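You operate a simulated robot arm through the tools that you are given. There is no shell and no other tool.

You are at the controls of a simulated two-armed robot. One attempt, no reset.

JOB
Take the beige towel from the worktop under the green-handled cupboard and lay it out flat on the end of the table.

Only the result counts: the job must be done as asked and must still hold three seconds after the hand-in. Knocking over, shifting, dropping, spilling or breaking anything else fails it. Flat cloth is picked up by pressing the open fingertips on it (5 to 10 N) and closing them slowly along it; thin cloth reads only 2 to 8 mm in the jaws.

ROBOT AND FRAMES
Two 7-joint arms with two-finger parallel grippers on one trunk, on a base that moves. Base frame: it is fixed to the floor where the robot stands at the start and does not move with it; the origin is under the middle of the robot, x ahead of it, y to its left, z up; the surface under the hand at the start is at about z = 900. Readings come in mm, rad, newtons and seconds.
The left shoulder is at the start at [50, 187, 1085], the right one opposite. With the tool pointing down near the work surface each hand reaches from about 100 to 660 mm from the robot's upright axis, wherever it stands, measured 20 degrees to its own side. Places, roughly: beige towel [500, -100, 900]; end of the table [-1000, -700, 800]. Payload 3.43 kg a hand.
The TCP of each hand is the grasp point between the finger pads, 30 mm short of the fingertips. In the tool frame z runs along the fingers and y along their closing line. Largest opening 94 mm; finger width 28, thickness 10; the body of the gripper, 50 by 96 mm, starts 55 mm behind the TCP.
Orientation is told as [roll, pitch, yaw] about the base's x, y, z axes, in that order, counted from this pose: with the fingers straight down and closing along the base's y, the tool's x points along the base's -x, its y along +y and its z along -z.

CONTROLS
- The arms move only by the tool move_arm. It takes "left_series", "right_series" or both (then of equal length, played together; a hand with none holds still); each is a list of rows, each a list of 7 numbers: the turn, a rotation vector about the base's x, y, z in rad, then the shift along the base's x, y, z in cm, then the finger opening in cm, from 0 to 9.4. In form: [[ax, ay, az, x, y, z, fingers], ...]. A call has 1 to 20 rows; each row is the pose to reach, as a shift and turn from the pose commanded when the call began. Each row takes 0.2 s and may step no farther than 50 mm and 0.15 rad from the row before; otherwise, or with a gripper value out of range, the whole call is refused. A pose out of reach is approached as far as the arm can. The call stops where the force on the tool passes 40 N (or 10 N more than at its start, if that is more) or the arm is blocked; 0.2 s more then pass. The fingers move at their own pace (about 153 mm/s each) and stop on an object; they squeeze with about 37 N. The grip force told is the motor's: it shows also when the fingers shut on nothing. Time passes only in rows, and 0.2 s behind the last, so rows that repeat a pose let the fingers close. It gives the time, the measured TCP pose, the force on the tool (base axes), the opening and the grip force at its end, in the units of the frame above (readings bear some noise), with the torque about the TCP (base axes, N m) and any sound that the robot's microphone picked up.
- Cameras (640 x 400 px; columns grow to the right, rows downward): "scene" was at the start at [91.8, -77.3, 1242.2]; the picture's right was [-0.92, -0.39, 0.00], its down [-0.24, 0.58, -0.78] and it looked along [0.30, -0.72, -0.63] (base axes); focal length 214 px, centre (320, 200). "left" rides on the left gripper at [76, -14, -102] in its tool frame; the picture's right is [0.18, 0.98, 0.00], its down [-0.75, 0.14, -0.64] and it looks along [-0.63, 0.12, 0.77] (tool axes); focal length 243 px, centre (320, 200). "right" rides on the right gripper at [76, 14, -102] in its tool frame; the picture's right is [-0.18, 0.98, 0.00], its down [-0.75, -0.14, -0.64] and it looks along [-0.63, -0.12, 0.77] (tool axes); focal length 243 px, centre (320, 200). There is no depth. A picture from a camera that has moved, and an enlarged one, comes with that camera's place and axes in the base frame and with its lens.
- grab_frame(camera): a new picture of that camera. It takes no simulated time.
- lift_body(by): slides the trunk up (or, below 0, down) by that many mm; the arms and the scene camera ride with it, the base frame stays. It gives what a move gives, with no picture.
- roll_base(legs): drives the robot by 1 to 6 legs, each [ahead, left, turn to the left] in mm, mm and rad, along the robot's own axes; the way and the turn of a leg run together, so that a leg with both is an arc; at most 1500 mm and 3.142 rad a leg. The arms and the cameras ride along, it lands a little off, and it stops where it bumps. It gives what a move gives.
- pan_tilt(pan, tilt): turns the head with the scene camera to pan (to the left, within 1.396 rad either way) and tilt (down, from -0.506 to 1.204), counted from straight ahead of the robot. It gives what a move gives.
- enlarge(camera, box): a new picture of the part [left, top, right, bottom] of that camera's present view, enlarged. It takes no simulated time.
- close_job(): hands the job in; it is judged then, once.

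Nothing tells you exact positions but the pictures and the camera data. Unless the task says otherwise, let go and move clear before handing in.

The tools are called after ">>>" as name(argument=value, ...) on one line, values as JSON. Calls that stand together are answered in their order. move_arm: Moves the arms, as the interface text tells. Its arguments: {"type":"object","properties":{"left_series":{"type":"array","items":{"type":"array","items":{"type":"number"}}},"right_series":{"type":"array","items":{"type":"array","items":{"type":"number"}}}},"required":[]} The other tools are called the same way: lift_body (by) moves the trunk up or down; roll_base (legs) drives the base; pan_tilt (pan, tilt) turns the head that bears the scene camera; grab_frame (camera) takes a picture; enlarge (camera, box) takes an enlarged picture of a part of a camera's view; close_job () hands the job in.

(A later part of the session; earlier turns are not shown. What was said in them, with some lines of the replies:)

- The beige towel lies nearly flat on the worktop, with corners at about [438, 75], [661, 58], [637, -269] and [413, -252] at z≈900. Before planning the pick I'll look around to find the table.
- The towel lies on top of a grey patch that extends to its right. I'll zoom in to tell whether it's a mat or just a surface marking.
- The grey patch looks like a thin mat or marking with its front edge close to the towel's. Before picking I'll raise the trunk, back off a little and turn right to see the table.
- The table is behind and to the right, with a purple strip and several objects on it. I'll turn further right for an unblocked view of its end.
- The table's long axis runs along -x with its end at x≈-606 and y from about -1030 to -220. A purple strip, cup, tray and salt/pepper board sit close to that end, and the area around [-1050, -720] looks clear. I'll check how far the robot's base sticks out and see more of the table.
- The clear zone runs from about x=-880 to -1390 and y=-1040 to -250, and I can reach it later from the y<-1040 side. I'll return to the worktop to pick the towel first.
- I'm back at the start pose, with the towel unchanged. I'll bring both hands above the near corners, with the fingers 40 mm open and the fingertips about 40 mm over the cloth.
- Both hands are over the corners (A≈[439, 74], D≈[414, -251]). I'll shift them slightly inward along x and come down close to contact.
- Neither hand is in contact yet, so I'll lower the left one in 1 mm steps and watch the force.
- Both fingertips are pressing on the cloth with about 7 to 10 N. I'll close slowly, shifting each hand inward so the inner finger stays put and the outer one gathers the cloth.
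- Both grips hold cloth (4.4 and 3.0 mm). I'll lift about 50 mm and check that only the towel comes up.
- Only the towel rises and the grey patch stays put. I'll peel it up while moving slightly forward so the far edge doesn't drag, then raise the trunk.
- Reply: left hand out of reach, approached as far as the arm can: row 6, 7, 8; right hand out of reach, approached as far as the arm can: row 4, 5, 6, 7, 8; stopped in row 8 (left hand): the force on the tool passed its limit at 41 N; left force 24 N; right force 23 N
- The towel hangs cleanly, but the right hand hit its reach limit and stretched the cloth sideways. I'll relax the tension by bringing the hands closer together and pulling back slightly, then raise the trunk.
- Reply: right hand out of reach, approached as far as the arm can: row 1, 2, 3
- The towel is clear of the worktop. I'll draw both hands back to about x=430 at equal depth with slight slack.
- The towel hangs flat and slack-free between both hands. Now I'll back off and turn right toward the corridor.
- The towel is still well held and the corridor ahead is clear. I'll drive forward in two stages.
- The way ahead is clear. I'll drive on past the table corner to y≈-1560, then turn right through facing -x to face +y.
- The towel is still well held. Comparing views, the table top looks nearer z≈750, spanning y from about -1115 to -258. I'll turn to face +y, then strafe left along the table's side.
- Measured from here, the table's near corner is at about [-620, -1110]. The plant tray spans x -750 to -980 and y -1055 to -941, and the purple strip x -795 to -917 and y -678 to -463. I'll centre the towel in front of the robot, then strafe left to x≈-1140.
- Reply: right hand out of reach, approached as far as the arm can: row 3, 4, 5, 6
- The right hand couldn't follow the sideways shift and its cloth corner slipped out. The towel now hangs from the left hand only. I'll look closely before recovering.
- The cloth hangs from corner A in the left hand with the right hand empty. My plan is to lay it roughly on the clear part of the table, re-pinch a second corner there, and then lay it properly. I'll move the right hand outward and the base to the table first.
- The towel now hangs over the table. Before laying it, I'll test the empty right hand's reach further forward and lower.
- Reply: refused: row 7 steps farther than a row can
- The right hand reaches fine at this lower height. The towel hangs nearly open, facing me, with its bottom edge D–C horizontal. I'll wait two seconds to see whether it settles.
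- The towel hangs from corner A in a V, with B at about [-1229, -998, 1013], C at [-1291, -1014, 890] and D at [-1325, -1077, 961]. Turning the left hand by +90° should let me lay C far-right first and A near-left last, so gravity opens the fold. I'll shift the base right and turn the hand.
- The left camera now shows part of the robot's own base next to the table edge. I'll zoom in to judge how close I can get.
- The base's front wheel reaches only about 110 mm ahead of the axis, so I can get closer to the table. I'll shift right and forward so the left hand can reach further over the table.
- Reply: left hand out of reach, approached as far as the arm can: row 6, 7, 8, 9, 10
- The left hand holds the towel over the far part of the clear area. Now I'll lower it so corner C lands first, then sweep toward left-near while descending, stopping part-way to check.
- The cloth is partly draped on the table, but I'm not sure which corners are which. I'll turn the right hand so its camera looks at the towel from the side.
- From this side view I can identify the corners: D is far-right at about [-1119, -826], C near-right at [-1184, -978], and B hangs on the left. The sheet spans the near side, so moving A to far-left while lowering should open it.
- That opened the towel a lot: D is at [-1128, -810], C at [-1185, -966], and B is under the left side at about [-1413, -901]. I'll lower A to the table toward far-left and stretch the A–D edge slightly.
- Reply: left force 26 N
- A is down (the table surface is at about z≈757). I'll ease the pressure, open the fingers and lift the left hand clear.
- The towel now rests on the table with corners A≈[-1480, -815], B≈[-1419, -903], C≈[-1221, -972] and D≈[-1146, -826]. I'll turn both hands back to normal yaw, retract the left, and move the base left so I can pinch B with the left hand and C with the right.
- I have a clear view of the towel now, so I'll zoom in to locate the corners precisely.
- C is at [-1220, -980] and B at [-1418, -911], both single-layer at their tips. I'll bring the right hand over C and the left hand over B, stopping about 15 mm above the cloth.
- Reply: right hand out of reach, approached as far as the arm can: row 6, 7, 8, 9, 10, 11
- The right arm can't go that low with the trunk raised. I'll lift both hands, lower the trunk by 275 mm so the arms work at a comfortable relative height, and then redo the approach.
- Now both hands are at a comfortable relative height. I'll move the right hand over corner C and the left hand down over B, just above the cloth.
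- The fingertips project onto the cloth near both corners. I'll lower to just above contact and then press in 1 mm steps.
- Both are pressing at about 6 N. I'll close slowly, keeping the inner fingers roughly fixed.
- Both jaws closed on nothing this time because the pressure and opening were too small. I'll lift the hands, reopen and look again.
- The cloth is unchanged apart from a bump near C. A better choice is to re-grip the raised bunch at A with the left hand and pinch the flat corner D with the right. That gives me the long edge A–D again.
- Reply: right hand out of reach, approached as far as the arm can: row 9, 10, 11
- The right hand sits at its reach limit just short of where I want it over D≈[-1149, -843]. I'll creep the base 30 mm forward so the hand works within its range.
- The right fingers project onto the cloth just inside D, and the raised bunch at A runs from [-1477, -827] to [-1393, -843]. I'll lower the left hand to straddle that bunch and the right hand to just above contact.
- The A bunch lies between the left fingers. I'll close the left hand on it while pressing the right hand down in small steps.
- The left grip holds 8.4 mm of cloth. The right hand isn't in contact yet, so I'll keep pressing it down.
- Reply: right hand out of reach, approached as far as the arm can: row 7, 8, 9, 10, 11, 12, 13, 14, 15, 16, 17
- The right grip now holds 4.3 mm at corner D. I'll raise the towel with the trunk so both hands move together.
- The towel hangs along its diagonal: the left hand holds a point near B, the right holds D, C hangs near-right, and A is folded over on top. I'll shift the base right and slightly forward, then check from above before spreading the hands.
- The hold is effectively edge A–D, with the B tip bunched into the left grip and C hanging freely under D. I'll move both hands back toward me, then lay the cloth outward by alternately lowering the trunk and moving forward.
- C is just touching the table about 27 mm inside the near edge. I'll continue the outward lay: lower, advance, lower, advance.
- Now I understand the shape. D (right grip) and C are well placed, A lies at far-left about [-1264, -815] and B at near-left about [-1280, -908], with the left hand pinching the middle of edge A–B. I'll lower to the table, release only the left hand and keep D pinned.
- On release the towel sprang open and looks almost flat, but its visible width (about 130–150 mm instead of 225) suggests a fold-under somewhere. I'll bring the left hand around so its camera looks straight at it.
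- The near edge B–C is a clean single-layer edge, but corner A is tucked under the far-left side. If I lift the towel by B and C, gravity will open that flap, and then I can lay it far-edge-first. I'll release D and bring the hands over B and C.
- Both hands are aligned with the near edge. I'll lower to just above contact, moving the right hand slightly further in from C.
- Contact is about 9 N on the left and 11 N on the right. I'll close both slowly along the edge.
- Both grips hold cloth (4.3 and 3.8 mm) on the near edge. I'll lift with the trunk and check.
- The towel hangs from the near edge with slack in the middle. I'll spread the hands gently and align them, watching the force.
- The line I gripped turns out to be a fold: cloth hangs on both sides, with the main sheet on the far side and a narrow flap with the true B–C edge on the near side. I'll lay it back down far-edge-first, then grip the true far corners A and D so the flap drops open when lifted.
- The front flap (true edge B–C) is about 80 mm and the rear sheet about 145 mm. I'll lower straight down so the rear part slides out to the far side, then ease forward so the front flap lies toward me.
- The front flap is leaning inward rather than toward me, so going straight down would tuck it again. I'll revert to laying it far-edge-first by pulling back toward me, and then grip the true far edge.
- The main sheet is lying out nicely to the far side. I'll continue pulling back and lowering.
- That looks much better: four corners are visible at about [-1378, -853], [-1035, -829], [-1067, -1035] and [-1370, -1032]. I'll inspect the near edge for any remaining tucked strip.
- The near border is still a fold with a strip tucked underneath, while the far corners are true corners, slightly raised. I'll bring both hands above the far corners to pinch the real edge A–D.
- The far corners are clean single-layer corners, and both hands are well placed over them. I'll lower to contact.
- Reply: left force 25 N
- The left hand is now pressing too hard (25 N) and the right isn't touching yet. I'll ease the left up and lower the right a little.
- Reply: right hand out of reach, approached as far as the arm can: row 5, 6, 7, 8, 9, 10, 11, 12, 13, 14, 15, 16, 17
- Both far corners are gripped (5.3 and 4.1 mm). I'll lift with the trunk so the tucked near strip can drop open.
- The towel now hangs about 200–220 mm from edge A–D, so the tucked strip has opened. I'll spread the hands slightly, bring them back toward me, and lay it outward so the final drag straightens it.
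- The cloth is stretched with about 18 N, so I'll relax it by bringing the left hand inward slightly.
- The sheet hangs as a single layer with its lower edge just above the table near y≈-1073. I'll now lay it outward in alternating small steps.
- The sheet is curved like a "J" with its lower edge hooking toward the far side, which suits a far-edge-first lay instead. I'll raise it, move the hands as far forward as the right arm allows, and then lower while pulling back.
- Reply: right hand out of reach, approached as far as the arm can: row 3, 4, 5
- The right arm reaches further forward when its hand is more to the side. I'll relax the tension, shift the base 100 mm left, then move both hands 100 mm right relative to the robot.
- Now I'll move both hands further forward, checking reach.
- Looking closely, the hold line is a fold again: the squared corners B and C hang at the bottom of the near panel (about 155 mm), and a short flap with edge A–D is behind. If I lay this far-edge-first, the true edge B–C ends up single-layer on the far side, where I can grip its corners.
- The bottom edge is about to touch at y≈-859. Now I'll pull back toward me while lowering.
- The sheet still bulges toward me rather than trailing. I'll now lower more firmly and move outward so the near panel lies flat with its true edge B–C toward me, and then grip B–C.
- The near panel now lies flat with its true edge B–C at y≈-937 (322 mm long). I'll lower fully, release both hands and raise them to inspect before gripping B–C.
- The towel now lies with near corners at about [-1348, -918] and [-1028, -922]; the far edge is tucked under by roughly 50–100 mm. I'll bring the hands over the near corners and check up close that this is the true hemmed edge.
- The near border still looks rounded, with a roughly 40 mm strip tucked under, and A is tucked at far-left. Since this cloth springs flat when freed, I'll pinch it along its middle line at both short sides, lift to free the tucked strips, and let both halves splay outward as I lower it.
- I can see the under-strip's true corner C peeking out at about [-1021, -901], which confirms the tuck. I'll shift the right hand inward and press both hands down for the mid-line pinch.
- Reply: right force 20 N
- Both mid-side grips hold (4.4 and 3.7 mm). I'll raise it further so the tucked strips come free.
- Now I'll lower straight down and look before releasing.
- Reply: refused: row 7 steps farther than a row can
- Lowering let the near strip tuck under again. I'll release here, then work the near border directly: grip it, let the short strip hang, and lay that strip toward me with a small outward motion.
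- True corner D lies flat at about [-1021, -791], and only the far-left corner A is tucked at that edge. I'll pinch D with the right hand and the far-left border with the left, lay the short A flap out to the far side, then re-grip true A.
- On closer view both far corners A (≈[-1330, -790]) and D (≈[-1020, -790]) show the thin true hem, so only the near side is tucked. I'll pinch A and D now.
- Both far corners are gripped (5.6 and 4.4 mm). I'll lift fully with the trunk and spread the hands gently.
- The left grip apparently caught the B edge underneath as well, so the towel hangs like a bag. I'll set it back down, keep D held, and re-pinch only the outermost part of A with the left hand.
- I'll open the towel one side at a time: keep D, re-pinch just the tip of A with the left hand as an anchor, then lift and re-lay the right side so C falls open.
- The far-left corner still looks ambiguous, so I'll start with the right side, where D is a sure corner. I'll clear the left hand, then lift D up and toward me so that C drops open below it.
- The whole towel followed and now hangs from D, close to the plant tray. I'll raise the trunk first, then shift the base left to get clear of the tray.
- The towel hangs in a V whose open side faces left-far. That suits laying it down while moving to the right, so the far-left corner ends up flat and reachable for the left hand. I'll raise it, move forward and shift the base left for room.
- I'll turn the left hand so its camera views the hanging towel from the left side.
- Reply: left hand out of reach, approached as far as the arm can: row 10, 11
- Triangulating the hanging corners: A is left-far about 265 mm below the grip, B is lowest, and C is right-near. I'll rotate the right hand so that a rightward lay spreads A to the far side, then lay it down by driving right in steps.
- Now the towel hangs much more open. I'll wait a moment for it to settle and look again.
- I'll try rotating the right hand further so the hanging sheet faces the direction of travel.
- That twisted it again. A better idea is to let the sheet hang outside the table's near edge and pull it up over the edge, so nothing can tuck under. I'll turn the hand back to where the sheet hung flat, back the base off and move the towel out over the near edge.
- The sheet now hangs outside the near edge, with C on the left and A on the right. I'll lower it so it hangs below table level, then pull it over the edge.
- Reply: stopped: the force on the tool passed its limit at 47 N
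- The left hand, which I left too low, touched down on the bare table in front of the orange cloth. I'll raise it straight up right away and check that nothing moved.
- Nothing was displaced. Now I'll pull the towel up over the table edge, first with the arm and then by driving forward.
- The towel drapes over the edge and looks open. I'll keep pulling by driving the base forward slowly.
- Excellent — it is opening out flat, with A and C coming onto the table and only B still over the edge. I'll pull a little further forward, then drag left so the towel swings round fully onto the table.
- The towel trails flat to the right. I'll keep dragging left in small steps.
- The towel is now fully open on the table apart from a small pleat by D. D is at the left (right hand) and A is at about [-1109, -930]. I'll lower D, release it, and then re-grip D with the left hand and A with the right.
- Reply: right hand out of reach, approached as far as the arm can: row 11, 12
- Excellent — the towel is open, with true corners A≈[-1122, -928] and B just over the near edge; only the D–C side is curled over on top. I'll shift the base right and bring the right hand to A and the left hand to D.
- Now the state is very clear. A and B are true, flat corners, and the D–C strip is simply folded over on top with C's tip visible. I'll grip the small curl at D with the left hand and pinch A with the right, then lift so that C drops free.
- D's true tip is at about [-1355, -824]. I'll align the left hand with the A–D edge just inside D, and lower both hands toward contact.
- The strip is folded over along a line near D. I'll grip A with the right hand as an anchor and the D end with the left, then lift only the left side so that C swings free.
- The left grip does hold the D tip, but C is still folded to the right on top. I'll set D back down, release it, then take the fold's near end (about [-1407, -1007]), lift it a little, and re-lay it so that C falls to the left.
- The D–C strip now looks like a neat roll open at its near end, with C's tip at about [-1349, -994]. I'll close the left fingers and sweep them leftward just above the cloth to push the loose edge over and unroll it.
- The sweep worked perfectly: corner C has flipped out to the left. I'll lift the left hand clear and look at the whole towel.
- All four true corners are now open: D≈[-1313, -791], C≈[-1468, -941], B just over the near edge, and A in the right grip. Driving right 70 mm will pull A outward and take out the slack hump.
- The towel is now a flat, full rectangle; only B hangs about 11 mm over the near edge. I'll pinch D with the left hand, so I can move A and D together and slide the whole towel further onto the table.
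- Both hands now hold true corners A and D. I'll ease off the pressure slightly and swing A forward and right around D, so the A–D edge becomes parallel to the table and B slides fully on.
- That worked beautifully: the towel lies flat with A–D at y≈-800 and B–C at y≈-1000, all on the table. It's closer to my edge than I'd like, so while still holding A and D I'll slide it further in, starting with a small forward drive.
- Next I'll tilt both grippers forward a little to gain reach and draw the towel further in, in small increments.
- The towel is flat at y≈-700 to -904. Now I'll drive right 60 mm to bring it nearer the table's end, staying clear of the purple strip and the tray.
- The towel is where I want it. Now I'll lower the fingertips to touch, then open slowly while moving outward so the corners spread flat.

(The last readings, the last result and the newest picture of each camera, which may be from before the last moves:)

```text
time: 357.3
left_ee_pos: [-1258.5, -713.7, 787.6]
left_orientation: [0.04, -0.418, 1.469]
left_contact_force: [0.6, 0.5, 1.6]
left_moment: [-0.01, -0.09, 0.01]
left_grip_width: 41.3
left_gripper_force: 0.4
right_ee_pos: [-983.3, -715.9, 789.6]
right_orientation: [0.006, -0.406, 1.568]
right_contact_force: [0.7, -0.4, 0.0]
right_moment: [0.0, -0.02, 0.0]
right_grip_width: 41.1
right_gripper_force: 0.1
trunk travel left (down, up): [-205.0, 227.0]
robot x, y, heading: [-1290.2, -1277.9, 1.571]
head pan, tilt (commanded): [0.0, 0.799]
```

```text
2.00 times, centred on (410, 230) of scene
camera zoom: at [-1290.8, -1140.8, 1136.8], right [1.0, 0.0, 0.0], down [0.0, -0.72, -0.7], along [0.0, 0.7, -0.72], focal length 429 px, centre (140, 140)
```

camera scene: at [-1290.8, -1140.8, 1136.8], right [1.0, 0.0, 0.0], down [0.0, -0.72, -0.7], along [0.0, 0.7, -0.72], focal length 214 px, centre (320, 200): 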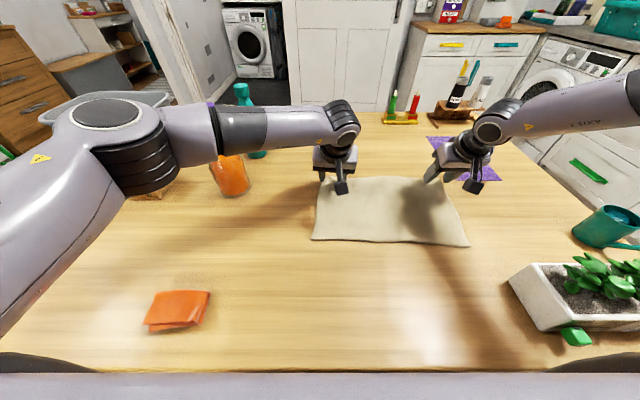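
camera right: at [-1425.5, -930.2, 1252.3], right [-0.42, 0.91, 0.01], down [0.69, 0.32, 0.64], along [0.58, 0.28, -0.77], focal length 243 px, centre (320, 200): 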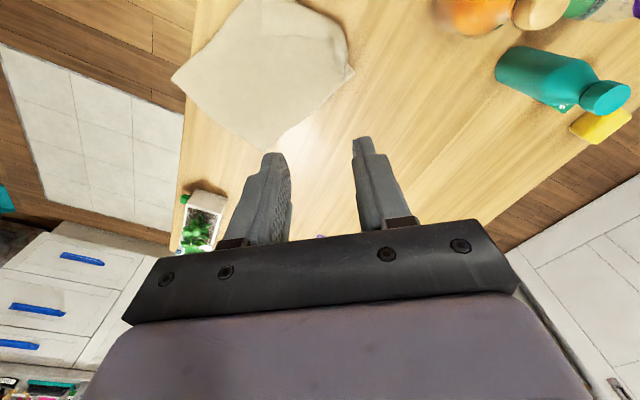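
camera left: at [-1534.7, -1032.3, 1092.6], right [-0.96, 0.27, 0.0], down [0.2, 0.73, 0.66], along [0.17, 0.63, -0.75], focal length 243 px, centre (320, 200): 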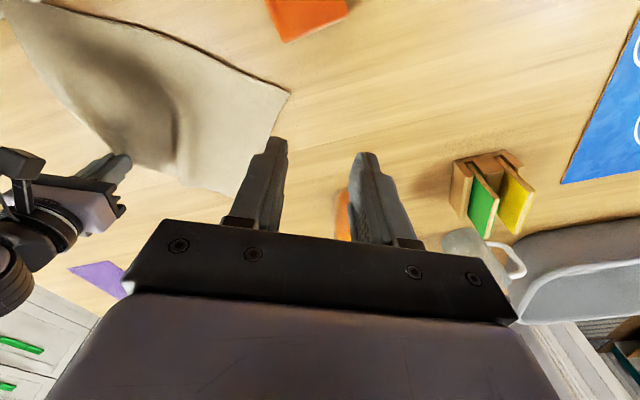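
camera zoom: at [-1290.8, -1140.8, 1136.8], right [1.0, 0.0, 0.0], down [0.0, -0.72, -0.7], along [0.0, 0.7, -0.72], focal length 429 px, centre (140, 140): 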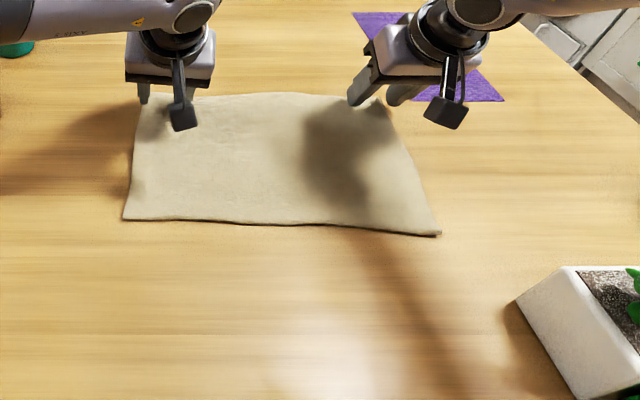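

The corners spread out well and the towel looks rectangular. I'll lift both hands straight up and withdraw them, undoing the tilt.

>>> move_arm(left_series=[[0, 0, 0, 0, 0, 1.5, 4.1], [0, 0, 0, 0, 0, 4, 4.1], [-0.05, 0, 0, 0, 0, 7.5, 4.1], [-0.1, 0, 0, 0, -1, 11, 4.1], [-0.15, 0, 0, 0, -3.5, 14, 4.1], [-0.2, 0, 0, -1, -6.5, 17, 4.1], [-0.27, 0, 0, -2, -10, 19, 4.1], [-0.34, 0, 0, -4, -13.5, 20, 4.1], [-0.4, 0, 0, -6, -17, 20, 4.1], [-0.4, 0, 0, -8, -20, 20, 4.1]], right_series=[[0, 0, 0, 0, 0, 1.5, 4.1], [0, 0, 0, 0, 0, 4, 4.1], [-0.05, 0, 0, 0, 0, 7.5, 4.1], [-0.1, 0, 0, 0, -1, 11, 4.1], [-0.15, 0, 0, 0, -3.5, 14, 4.1], [-0.2, 0, 0, 0, -6.5, 17, 4.1], [-0.27, 0, 0, 0, -10, 19, 4.1], [-0.34, 0, 0, 0, -13.5, 20, 4.1], [-0.4, 0, 0, 0, -17, 20, 4.1], [-0.4, 0, 0, 0, -20, 20, 4.1]])

>>> grab_frame(camera="scene")

>>> enlarge(camera="scene", box=[290, 150, 490, 270])

>>> grab_frame(camera="left")

>>> grab_frame(camera="right")

```text
time: 359.5
left_ee_pos: [-1338.7, -913.6, 987.5]
left_orientation: [0.004, -0.017, 1.478]
left_contact_force: [0.1, 0.7, -0.2]
left_moment: [-0.02, -0.01, -0.03]
left_grip_width: 40.9
left_gripper_force: 0.2
right_ee_pos: [-983.8, -916.6, 990.0]
right_orientation: [0.003, -0.005, 1.568]
right_contact_force: [0.0, -0.7, 0.6]
right_moment: [-0.01, 0.01, 0.03]
right_grip_width: 40.9
right_gripper_force: 0.1
trunk travel left (down, up): [-205.0, 227.0]
robot x, y, heading: [-1295.4, -1282.7, 1.569]
head pan, tilt (commanded): [0.0, 0.799]
```

```text
taken
camera scene: at [-1290.9, -1140.9, 1136.9], right [1.0, 0.0, 0.0], down [0.0, -0.72, -0.7], along [0.0, 0.7, -0.72], focal length 214 px, centre (320, 200)
```

scene: 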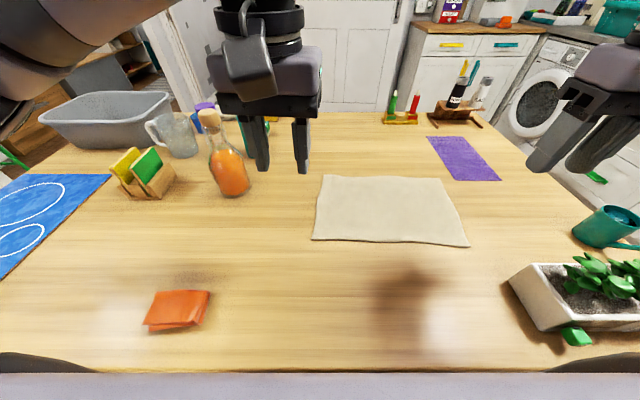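

```text
3.20 times, centred on (390, 210) of scene
camera zoom: at [-1290.9, -1140.9, 1136.9], right [1.0, 0.0, 0.0], down [0.0, -0.72, -0.7], along [0.0, 0.7, -0.72], focal length 686 px, centre (96, 168)
```

zoom: 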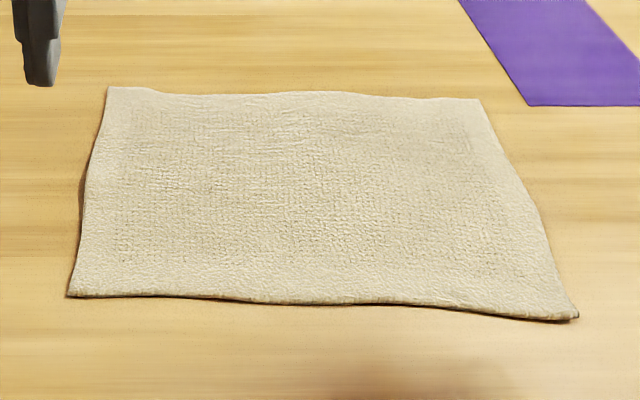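

```text
taken
camera left: at [-1330.0, -994.4, 1088.3], right [-1.0, -0.09, 0.0], down [-0.07, 0.75, 0.66], along [-0.06, 0.65, -0.76], focal length 243 px, centre (320, 200)
```

left: 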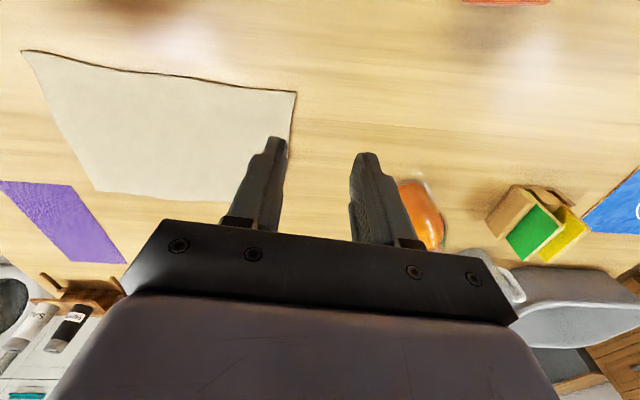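

```text
taken
camera right: at [-997.8, -994.1, 1090.8], right [-0.98, 0.19, 0.0], down [0.15, 0.75, 0.64], along [0.12, 0.63, -0.76], focal length 243 px, centre (320, 200)
```

right: 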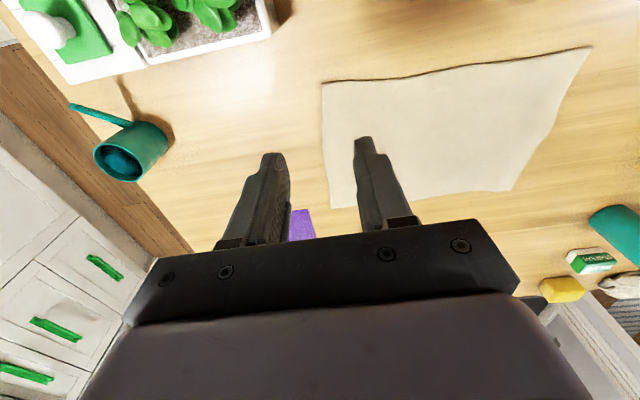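

The towel lies flat as a full rectangle (corners about [-1280, -674], [-964, -691], [-985, -905], [-1309, -888]), clear of the purple strip and tray. I'll raise the trunk, back away, and take a last look before handing in.

>>> lift_body(by=120)

>>> roll_base(legs=[[-200, 0, 0]])

>>> pan_tilt(pan=0.0, tilt=0.6)

>>> grab_frame(camera="scene")

>>> enlarge(camera="scene", box=[280, 160, 500, 290])

```text
time: 361.0
left_ee_pos: [-1339.2, -913.7, 1107.5]
left_orientation: [0.003, -0.017, 1.478]
left_contact_force: [0.7, 0.2, -0.5]
left_moment: [-0.02, 0.03, -0.01]
left_grip_width: 41.0
left_gripper_force: 0.0
right_ee_pos: [-983.7, -916.5, 1108.9]
right_orientation: [0.006, -0.002, 1.568]
right_contact_force: [0.5, 0.2, -0.5]
right_moment: [-0.01, -0.01, 0.01]
right_grip_width: 40.8
right_gripper_force: 0.1
trunk travel left (down, up): [-325.0, 107.0]
robot x, y, heading: [-1290.3, -1284.0, 1.57]
head pan, tilt (commanded): [0.0, 0.799]
```

```text
time: 362.6
left_ee_pos: [-1338.1, -1111.4, 1108.4]
left_orientation: [0.004, -0.017, 1.479]
left_contact_force: [-0.2, 0.1, 0.6]
left_moment: [0.05, 0.0, -0.01]
left_grip_width: 41.0
left_gripper_force: 0.1
right_ee_pos: [-983.8, -1113.4, 1110.0]
right_orientation: [0.006, -0.005, 1.569]
right_contact_force: [0.5, -0.1, -0.1]
right_moment: [0.0, -0.01, -0.02]
right_grip_width: 40.9
right_gripper_force: 0.0
trunk travel left (down, up): [-325.0, 107.0]
robot x, y, heading: [-1289.7, -1474.2, 1.571]
head pan, tilt (commanded): [0.0, 0.799]
```

```text
time: 363.3
left_ee_pos: [-1338.5, -1111.4, 1106.7]
left_orientation: [0.002, -0.019, 1.48]
left_contact_force: [0.0, -0.2, -0.8]
left_moment: [0.04, -0.02, 0.04]
left_grip_width: 41.2
left_gripper_force: 0.1
right_ee_pos: [-984.8, -1113.8, 1108.5]
right_orientation: [0.004, -0.005, 1.569]
right_contact_force: [0.1, 0.0, -0.3]
right_moment: [-0.01, -0.04, -0.02]
right_grip_width: 41.0
right_gripper_force: 0.0
trunk travel left (down, up): [-325.0, 107.0]
robot x, y, heading: [-1291.3, -1479.7, 1.57]
head pan, tilt (commanded): [0.0, 0.6]
```

```text
taken
camera scene: at [-1290.8, -1330.2, 1273.6], right [1.0, 0.0, 0.0], down [0.0, -0.57, -0.82], along [0.0, 0.82, -0.57], focal length 214 px, centre (320, 200)
```

scene: 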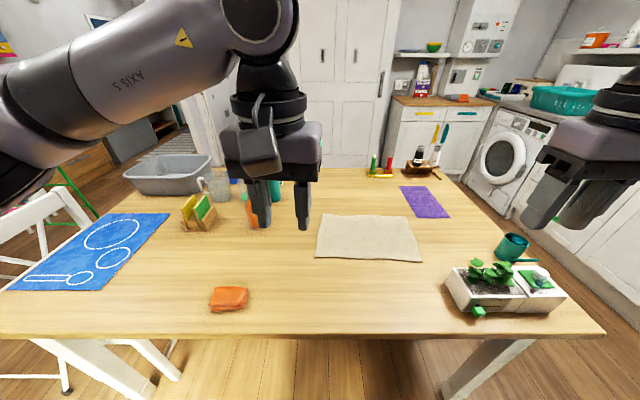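

```text
2.91 times, centred on (390, 225) of scene
camera zoom: at [-1290.8, -1330.2, 1273.6], right [1.0, 0.0, 0.0], down [0.0, -0.57, -0.82], along [0.0, 0.82, -0.57], focal length 624 px, centre (116, 127)
```

zoom: 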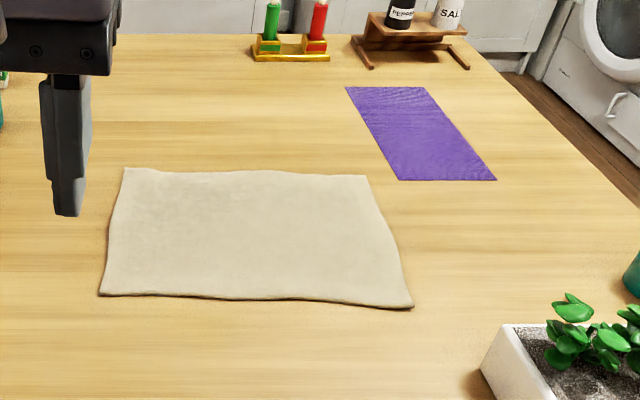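

The beige towel lies flat and fully open near the end of the table. Both hands are empty and clear, and the tray, watering can, strip, bottles and orange cloth are all where they were. I'm handing the job in.

>>> close_job()

```text
The job is handed in.
```

The beige towel is lying flat and fully open on the end of the table, and the job is handed in. The result hasn't been reported to me.

- **Position:** the towel's centre is at about [-1135, -790]. That is roughly 160 mm from the rough spot you gave ([-1000, -700]). I kept it there so it wouldn't touch the purple strip, which is about 35 mm from its nearest corner, or the plant tray.
- **Flatness:** all four corners are visible and the edges measure close to the towel's full size (about 320 by 215 mm), so nothing looks tucked under. The near edge has a slight ripple.
- **Other objects:** in the last pictures everything else on the table was where it had been. At one point I lowered the left hand onto bare table just in front of the orange cloth, with a peak force of 47 N. Nothing was shifted.

It took several attempts. The right hand lost its corner while I was moving the towel sideways, and unfolding it again took many re-grips. Both hands had let go and backed clear before I handed in.
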